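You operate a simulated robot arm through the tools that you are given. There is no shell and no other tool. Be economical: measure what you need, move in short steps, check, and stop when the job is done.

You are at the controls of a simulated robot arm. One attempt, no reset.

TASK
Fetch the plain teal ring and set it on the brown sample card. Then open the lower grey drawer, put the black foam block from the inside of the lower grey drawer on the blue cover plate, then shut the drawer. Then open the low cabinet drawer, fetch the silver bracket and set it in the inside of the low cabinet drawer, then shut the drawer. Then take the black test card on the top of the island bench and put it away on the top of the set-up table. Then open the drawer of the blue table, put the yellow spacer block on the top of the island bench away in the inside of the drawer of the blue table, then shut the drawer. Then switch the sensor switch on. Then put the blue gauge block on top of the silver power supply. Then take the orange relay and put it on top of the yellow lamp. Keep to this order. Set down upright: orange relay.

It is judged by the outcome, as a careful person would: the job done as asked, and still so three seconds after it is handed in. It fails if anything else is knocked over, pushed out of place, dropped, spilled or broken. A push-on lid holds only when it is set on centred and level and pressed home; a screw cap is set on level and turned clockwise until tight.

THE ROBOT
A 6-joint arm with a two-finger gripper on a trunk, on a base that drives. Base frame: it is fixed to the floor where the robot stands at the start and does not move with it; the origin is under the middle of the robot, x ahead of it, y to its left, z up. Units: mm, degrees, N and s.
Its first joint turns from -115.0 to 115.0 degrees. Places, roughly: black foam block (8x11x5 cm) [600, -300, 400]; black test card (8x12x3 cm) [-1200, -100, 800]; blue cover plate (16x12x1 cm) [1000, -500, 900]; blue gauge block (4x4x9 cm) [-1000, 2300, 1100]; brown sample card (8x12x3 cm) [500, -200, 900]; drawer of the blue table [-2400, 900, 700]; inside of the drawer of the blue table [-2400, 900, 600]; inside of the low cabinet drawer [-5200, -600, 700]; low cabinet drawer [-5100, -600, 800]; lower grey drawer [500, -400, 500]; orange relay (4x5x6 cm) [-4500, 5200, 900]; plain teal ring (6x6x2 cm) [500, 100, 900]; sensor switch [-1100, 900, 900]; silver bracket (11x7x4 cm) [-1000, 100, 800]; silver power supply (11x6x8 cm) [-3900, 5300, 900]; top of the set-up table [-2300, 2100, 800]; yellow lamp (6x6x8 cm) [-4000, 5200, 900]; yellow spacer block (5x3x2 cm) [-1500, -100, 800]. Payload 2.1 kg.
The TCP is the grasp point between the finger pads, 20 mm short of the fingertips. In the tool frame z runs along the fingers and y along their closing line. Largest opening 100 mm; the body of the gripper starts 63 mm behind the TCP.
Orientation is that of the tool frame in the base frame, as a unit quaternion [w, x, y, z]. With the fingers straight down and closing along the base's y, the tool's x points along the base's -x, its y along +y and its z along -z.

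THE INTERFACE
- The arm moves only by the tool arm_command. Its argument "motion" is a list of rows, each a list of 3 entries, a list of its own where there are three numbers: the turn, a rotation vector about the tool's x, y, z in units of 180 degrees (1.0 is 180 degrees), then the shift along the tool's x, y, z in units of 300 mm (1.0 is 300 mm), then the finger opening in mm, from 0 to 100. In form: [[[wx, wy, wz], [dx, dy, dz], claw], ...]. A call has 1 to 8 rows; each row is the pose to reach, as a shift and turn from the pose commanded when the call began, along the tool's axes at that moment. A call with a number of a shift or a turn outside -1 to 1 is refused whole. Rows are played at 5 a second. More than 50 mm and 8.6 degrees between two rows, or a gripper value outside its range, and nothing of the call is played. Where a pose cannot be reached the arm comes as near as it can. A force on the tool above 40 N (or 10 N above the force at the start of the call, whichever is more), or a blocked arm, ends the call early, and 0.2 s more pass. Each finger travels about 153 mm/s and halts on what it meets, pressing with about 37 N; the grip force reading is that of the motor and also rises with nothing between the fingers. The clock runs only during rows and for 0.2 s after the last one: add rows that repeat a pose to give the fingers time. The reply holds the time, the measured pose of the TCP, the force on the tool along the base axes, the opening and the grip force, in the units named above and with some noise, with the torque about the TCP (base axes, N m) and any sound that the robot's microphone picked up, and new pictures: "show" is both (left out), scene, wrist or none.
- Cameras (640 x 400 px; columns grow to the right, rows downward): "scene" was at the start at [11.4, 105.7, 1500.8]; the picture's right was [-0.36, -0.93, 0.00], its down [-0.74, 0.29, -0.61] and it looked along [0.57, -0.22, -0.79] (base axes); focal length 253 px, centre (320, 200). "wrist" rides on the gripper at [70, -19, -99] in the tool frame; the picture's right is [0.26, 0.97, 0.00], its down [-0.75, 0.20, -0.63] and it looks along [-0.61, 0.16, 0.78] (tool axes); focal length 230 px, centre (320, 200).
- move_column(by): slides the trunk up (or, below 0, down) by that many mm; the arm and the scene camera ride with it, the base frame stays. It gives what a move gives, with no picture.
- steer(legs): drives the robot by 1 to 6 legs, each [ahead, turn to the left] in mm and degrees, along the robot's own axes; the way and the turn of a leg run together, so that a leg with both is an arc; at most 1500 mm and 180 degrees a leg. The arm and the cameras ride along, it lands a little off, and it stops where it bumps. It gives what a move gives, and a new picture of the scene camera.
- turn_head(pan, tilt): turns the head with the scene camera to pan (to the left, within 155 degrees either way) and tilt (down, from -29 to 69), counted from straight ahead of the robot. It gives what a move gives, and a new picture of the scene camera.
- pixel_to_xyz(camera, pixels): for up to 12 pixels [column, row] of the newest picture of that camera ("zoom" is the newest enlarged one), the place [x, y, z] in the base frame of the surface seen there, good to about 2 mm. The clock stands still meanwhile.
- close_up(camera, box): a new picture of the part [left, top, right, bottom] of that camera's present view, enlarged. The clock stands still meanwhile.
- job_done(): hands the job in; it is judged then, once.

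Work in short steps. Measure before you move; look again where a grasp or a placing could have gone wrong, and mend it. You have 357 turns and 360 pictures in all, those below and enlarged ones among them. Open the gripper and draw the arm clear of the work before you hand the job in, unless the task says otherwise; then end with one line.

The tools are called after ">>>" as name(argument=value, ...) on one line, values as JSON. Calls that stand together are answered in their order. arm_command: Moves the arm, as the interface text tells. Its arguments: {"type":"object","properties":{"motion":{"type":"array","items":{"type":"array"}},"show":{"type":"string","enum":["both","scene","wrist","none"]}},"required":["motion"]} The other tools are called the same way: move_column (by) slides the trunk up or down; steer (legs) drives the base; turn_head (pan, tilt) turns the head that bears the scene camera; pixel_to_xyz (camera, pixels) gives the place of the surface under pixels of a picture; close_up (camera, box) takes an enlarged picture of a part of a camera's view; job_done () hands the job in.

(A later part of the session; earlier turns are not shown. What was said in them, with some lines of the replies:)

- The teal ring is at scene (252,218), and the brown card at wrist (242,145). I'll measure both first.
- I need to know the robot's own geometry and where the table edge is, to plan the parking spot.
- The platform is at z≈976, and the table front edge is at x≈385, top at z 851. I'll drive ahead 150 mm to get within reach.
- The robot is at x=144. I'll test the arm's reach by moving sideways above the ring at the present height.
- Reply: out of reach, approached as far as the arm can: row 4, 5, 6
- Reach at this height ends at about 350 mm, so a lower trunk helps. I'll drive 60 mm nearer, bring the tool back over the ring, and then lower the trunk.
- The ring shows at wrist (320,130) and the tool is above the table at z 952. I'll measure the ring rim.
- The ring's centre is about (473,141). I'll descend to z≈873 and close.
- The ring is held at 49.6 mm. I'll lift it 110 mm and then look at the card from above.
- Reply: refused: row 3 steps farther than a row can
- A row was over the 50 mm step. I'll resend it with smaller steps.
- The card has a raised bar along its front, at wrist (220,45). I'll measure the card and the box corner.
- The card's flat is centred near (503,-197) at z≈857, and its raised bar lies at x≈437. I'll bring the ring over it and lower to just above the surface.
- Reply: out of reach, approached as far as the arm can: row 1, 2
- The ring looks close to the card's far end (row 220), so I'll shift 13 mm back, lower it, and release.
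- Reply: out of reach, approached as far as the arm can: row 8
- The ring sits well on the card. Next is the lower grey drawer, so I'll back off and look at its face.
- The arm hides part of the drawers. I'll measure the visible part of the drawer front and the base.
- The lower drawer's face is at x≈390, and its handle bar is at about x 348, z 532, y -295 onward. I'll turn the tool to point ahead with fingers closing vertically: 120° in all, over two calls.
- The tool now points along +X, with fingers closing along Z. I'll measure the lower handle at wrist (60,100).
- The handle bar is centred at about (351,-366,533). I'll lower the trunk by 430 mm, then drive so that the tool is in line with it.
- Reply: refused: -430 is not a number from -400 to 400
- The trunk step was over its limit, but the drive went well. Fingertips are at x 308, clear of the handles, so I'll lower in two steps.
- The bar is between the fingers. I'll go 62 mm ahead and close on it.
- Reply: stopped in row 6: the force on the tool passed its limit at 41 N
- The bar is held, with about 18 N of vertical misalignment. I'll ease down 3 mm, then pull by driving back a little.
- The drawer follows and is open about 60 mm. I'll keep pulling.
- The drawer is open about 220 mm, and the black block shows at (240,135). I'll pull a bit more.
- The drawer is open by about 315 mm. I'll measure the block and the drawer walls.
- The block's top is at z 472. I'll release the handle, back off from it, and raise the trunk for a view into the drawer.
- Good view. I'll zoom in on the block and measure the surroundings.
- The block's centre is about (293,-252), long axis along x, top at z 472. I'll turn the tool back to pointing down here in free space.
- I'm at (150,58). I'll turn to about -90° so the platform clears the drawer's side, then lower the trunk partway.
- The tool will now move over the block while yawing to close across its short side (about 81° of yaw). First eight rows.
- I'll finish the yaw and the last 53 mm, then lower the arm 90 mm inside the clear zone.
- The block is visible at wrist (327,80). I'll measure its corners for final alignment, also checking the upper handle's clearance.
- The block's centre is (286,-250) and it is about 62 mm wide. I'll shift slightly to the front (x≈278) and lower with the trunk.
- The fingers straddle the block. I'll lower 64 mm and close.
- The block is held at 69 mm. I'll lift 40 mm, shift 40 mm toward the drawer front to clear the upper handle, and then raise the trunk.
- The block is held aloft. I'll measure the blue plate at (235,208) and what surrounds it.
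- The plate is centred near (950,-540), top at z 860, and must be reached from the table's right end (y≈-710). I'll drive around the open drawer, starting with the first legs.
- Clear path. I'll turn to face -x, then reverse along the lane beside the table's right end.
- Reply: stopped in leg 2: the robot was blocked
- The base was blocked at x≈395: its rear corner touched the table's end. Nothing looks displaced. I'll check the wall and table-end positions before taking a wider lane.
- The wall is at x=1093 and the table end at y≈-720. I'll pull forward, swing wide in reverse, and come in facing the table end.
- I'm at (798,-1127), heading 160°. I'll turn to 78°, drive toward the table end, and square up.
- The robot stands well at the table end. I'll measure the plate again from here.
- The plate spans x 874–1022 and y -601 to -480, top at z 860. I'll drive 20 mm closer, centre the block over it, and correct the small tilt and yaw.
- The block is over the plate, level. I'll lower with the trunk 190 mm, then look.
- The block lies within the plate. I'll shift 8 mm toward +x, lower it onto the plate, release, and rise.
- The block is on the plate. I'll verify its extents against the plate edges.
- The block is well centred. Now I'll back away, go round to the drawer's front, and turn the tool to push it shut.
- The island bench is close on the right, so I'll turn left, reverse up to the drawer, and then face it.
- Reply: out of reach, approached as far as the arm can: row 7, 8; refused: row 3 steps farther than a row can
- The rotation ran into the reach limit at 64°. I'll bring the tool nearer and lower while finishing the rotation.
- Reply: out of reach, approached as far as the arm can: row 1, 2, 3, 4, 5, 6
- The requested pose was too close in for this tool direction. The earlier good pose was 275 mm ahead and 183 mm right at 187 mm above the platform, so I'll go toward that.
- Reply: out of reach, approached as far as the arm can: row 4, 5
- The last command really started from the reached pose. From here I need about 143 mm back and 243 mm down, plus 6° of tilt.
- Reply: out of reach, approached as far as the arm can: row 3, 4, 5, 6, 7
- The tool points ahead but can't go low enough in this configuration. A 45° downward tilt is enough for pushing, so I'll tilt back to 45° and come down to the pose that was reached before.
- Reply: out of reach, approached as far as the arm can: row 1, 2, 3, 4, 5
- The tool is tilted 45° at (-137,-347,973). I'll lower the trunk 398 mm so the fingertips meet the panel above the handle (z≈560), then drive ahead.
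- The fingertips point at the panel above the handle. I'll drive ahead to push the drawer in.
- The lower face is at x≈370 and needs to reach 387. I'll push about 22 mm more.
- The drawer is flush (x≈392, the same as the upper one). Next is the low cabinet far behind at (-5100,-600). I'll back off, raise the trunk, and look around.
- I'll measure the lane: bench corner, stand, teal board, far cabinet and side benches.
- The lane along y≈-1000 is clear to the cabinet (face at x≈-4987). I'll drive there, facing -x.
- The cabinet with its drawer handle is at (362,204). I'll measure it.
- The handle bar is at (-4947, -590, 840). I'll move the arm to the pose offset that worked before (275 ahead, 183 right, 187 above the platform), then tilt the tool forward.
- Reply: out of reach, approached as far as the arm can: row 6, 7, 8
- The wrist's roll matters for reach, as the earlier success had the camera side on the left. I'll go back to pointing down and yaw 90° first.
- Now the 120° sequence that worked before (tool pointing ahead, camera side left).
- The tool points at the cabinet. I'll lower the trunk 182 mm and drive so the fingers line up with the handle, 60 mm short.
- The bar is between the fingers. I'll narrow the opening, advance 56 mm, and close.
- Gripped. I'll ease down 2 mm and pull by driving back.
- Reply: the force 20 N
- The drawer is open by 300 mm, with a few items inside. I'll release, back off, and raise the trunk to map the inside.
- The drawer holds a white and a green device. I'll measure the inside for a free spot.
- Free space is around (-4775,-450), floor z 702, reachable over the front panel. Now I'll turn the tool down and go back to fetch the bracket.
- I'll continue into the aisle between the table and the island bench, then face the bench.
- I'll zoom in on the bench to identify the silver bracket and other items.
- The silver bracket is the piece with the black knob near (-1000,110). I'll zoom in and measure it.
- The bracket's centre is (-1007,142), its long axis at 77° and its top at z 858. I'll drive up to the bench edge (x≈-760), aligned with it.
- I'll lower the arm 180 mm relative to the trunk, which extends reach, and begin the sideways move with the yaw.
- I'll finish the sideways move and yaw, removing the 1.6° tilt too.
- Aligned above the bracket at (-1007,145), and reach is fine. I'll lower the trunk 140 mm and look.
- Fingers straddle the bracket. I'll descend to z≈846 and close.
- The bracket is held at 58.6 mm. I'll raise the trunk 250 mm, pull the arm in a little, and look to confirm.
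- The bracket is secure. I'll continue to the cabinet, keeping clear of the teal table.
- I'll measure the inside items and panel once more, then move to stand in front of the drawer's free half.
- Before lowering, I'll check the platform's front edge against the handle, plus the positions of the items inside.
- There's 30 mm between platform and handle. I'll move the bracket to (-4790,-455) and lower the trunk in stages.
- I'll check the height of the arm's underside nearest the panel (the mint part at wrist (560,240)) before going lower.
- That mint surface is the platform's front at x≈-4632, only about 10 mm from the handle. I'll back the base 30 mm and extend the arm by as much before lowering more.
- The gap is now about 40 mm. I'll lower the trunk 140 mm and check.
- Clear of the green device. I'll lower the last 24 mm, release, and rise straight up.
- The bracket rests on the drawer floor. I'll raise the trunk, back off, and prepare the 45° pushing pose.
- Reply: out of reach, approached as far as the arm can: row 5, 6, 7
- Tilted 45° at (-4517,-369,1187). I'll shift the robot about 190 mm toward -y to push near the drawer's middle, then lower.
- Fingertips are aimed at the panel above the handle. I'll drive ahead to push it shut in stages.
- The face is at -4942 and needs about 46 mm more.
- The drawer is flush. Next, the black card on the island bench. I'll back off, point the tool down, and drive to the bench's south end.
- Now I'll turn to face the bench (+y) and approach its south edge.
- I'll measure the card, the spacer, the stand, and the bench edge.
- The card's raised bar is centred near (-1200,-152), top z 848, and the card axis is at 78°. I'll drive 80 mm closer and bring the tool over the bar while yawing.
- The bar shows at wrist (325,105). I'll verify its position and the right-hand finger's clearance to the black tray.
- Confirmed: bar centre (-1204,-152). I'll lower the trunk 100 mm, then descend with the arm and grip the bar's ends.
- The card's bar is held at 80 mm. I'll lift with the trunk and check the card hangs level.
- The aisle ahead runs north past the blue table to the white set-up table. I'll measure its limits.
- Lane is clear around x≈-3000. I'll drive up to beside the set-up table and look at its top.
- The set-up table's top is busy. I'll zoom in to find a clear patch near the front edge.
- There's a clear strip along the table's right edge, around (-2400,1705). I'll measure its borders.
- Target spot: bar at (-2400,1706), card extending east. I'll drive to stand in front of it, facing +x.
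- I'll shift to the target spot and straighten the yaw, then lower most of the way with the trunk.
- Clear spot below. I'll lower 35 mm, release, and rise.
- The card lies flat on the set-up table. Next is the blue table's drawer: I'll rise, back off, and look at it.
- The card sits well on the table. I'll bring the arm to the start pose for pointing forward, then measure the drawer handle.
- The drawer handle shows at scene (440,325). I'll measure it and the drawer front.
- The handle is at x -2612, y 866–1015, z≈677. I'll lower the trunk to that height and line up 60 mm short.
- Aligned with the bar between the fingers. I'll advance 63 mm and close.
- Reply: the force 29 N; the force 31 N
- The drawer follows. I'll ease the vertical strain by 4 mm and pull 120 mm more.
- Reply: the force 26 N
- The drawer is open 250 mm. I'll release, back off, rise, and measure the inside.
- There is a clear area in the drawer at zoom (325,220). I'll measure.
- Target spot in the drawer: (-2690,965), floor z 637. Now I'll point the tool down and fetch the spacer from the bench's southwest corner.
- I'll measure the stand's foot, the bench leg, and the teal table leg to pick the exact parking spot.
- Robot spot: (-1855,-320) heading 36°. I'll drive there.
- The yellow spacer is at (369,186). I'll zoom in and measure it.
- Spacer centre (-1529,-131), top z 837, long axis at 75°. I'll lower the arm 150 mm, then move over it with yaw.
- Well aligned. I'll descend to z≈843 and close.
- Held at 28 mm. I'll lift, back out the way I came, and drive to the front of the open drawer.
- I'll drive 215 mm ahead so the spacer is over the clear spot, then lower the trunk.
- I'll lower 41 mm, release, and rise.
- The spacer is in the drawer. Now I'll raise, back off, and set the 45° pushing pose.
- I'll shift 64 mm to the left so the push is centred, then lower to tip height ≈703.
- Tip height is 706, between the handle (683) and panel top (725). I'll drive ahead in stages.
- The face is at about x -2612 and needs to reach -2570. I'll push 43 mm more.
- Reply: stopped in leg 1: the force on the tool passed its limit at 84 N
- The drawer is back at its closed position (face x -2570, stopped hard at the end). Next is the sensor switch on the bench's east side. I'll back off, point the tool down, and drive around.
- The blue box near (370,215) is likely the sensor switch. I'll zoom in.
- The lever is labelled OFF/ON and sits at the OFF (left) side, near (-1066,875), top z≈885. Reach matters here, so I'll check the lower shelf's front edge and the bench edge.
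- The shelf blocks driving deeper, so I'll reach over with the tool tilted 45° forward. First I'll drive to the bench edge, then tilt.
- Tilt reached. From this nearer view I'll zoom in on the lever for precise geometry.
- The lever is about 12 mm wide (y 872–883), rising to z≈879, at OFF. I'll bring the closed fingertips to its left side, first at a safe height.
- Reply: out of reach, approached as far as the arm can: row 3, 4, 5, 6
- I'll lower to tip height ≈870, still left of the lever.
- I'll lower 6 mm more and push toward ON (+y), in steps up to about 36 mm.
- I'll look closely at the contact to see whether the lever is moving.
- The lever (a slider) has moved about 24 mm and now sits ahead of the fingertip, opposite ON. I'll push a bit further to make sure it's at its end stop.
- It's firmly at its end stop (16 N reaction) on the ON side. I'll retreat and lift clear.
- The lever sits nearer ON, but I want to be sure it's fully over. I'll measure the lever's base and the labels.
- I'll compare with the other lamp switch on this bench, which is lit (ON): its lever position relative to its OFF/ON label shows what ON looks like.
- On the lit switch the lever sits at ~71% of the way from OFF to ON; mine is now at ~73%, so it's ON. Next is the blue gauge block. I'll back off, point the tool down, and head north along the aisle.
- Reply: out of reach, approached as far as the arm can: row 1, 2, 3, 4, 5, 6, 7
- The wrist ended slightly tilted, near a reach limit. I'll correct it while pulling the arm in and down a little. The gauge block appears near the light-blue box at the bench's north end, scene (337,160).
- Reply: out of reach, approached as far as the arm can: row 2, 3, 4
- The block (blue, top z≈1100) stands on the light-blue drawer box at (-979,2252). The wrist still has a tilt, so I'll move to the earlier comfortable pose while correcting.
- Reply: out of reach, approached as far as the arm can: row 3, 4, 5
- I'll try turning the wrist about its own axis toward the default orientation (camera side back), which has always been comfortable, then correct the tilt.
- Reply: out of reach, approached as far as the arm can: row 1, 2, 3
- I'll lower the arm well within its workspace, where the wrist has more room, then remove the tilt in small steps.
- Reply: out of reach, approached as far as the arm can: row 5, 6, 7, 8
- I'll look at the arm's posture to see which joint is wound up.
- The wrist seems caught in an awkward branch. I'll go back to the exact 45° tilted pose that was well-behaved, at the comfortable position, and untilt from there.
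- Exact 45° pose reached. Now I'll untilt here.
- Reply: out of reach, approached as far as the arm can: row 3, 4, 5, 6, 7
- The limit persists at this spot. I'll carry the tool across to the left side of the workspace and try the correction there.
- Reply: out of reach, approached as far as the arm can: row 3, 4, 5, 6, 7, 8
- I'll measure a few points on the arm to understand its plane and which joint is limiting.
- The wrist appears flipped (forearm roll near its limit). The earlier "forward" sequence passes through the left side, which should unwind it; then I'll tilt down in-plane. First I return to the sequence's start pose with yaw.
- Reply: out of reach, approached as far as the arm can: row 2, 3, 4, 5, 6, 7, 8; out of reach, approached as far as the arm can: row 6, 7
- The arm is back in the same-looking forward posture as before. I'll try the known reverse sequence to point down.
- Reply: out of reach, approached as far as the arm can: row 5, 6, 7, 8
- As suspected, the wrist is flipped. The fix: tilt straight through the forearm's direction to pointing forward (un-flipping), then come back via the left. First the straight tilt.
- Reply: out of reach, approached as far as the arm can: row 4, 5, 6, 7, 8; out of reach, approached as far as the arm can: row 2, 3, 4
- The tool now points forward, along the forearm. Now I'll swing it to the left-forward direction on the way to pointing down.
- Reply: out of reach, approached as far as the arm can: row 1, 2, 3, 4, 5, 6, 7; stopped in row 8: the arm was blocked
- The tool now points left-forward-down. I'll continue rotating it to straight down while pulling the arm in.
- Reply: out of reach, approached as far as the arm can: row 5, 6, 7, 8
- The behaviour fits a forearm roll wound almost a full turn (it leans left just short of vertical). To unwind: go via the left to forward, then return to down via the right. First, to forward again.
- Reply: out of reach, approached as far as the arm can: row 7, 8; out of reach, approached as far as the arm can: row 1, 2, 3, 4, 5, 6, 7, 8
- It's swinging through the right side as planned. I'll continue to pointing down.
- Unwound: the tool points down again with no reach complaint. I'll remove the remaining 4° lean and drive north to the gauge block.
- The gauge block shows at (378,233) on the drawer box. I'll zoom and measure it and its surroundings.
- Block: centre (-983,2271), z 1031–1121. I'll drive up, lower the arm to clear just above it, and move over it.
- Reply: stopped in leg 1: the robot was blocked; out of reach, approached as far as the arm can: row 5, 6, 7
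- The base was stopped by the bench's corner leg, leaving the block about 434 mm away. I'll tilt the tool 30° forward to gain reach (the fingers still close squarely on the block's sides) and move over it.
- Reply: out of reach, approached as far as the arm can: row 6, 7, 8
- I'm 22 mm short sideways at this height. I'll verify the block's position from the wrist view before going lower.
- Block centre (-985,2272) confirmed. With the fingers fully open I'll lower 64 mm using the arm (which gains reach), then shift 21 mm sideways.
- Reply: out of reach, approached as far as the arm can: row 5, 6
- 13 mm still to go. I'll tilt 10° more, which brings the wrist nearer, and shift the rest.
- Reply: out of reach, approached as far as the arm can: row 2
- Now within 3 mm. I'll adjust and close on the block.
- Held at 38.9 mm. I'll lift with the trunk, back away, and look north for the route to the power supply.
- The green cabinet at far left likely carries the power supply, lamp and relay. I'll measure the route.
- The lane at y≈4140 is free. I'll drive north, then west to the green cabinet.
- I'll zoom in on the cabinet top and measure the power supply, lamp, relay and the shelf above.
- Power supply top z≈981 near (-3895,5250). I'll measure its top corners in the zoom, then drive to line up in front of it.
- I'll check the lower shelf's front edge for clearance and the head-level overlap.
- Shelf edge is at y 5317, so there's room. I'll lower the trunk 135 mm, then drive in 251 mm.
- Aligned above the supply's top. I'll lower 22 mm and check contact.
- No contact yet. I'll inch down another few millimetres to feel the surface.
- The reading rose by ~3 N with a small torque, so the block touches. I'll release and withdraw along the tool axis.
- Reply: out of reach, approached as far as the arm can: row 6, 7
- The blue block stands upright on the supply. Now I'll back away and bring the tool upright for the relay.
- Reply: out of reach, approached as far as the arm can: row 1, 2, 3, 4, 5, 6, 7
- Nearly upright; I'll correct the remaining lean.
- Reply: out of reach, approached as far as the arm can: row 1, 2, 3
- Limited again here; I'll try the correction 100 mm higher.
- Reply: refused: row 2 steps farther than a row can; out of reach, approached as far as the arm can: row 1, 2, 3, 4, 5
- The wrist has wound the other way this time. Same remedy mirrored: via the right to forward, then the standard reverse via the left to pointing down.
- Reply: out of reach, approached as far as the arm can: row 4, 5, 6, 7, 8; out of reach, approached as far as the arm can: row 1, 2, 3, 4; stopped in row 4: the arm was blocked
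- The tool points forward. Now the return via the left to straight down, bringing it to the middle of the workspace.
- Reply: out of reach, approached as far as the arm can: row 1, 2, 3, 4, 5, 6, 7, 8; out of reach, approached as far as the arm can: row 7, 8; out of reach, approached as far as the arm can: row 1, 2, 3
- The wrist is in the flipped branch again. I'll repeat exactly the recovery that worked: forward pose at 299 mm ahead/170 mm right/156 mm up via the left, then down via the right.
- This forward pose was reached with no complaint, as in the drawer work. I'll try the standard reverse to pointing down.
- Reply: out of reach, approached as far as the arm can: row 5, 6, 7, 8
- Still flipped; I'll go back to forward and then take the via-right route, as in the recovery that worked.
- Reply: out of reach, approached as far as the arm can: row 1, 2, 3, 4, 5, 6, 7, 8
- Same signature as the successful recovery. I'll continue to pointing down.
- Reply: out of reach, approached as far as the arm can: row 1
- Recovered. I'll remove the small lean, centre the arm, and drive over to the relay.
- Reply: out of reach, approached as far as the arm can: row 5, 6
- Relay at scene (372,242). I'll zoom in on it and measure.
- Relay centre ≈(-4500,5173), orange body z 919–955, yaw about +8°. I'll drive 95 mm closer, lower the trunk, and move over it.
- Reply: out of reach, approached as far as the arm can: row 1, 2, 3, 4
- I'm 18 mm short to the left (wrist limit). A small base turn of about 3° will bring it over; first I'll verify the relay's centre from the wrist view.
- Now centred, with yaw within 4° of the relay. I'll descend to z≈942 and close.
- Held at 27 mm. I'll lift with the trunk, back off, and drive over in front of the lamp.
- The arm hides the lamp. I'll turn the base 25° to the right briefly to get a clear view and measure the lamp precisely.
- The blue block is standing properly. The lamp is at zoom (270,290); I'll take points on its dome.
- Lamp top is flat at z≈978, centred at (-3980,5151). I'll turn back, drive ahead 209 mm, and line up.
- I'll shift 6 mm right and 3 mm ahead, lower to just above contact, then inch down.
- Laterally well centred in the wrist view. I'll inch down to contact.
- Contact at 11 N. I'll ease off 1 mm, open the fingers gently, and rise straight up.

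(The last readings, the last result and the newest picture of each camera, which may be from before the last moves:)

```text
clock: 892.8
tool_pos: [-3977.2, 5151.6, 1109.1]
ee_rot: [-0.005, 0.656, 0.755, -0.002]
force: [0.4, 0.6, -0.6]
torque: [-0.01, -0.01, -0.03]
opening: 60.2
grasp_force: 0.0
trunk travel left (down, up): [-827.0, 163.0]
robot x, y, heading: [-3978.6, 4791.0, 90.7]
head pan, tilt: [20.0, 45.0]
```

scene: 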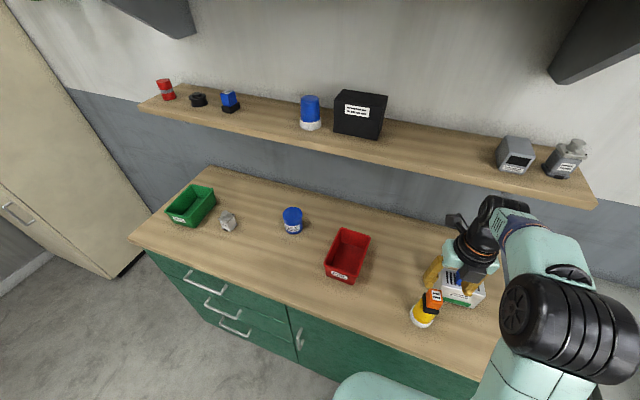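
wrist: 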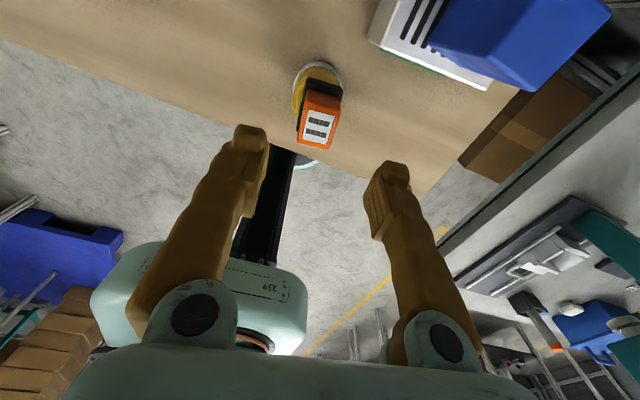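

The relay stands on the lamp. I'll back away and take a final close look.

>>> steer(legs=[[-300, 0], [0, -25]])

>>> close_up(camera="scene", box=[300, 170, 420, 280])

```text
clock: 896.1
tool_pos: [-3821.0, 4815.2, 1108.4]
ee_rot: [-0.005, 0.804, 0.595, -0.001]
force: [-0.6, 1.0, -0.4]
torque: [-0.01, -0.01, 0.02]
opening: 59.9
grasp_force: 0.0
trunk travel left (down, up): [-827.0, 163.0]
robot x, y, heading: [-3973.0, 4487.4, 65.8]
head pan, tilt: [20.0, 45.0]
```

scene: 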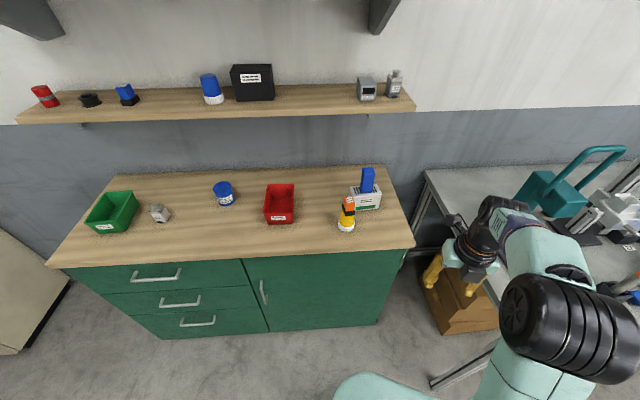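

```text
3.64 times, centred on (360, 225) of scene
```

zoom: 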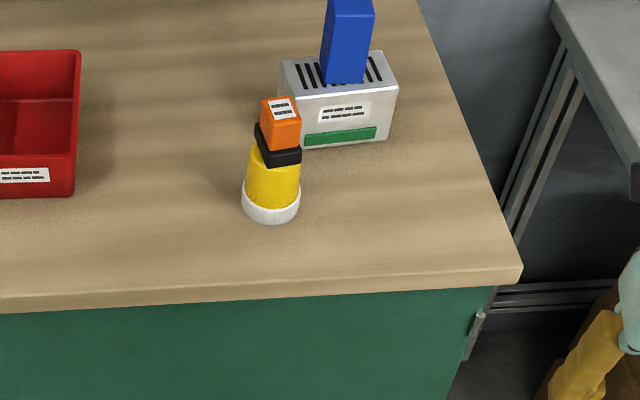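

The relay stands upright and centred on the lamp, and the blue block on the power supply. The gripper is open and clear, so I'm handing in.

>>> job_done()

```text
The job is handed in.
```

All eight tasks were carried out in the order asked and the job is handed in. The sensor switch has no indicator, so I judged it on from its lever being at the end stop on the ON side.
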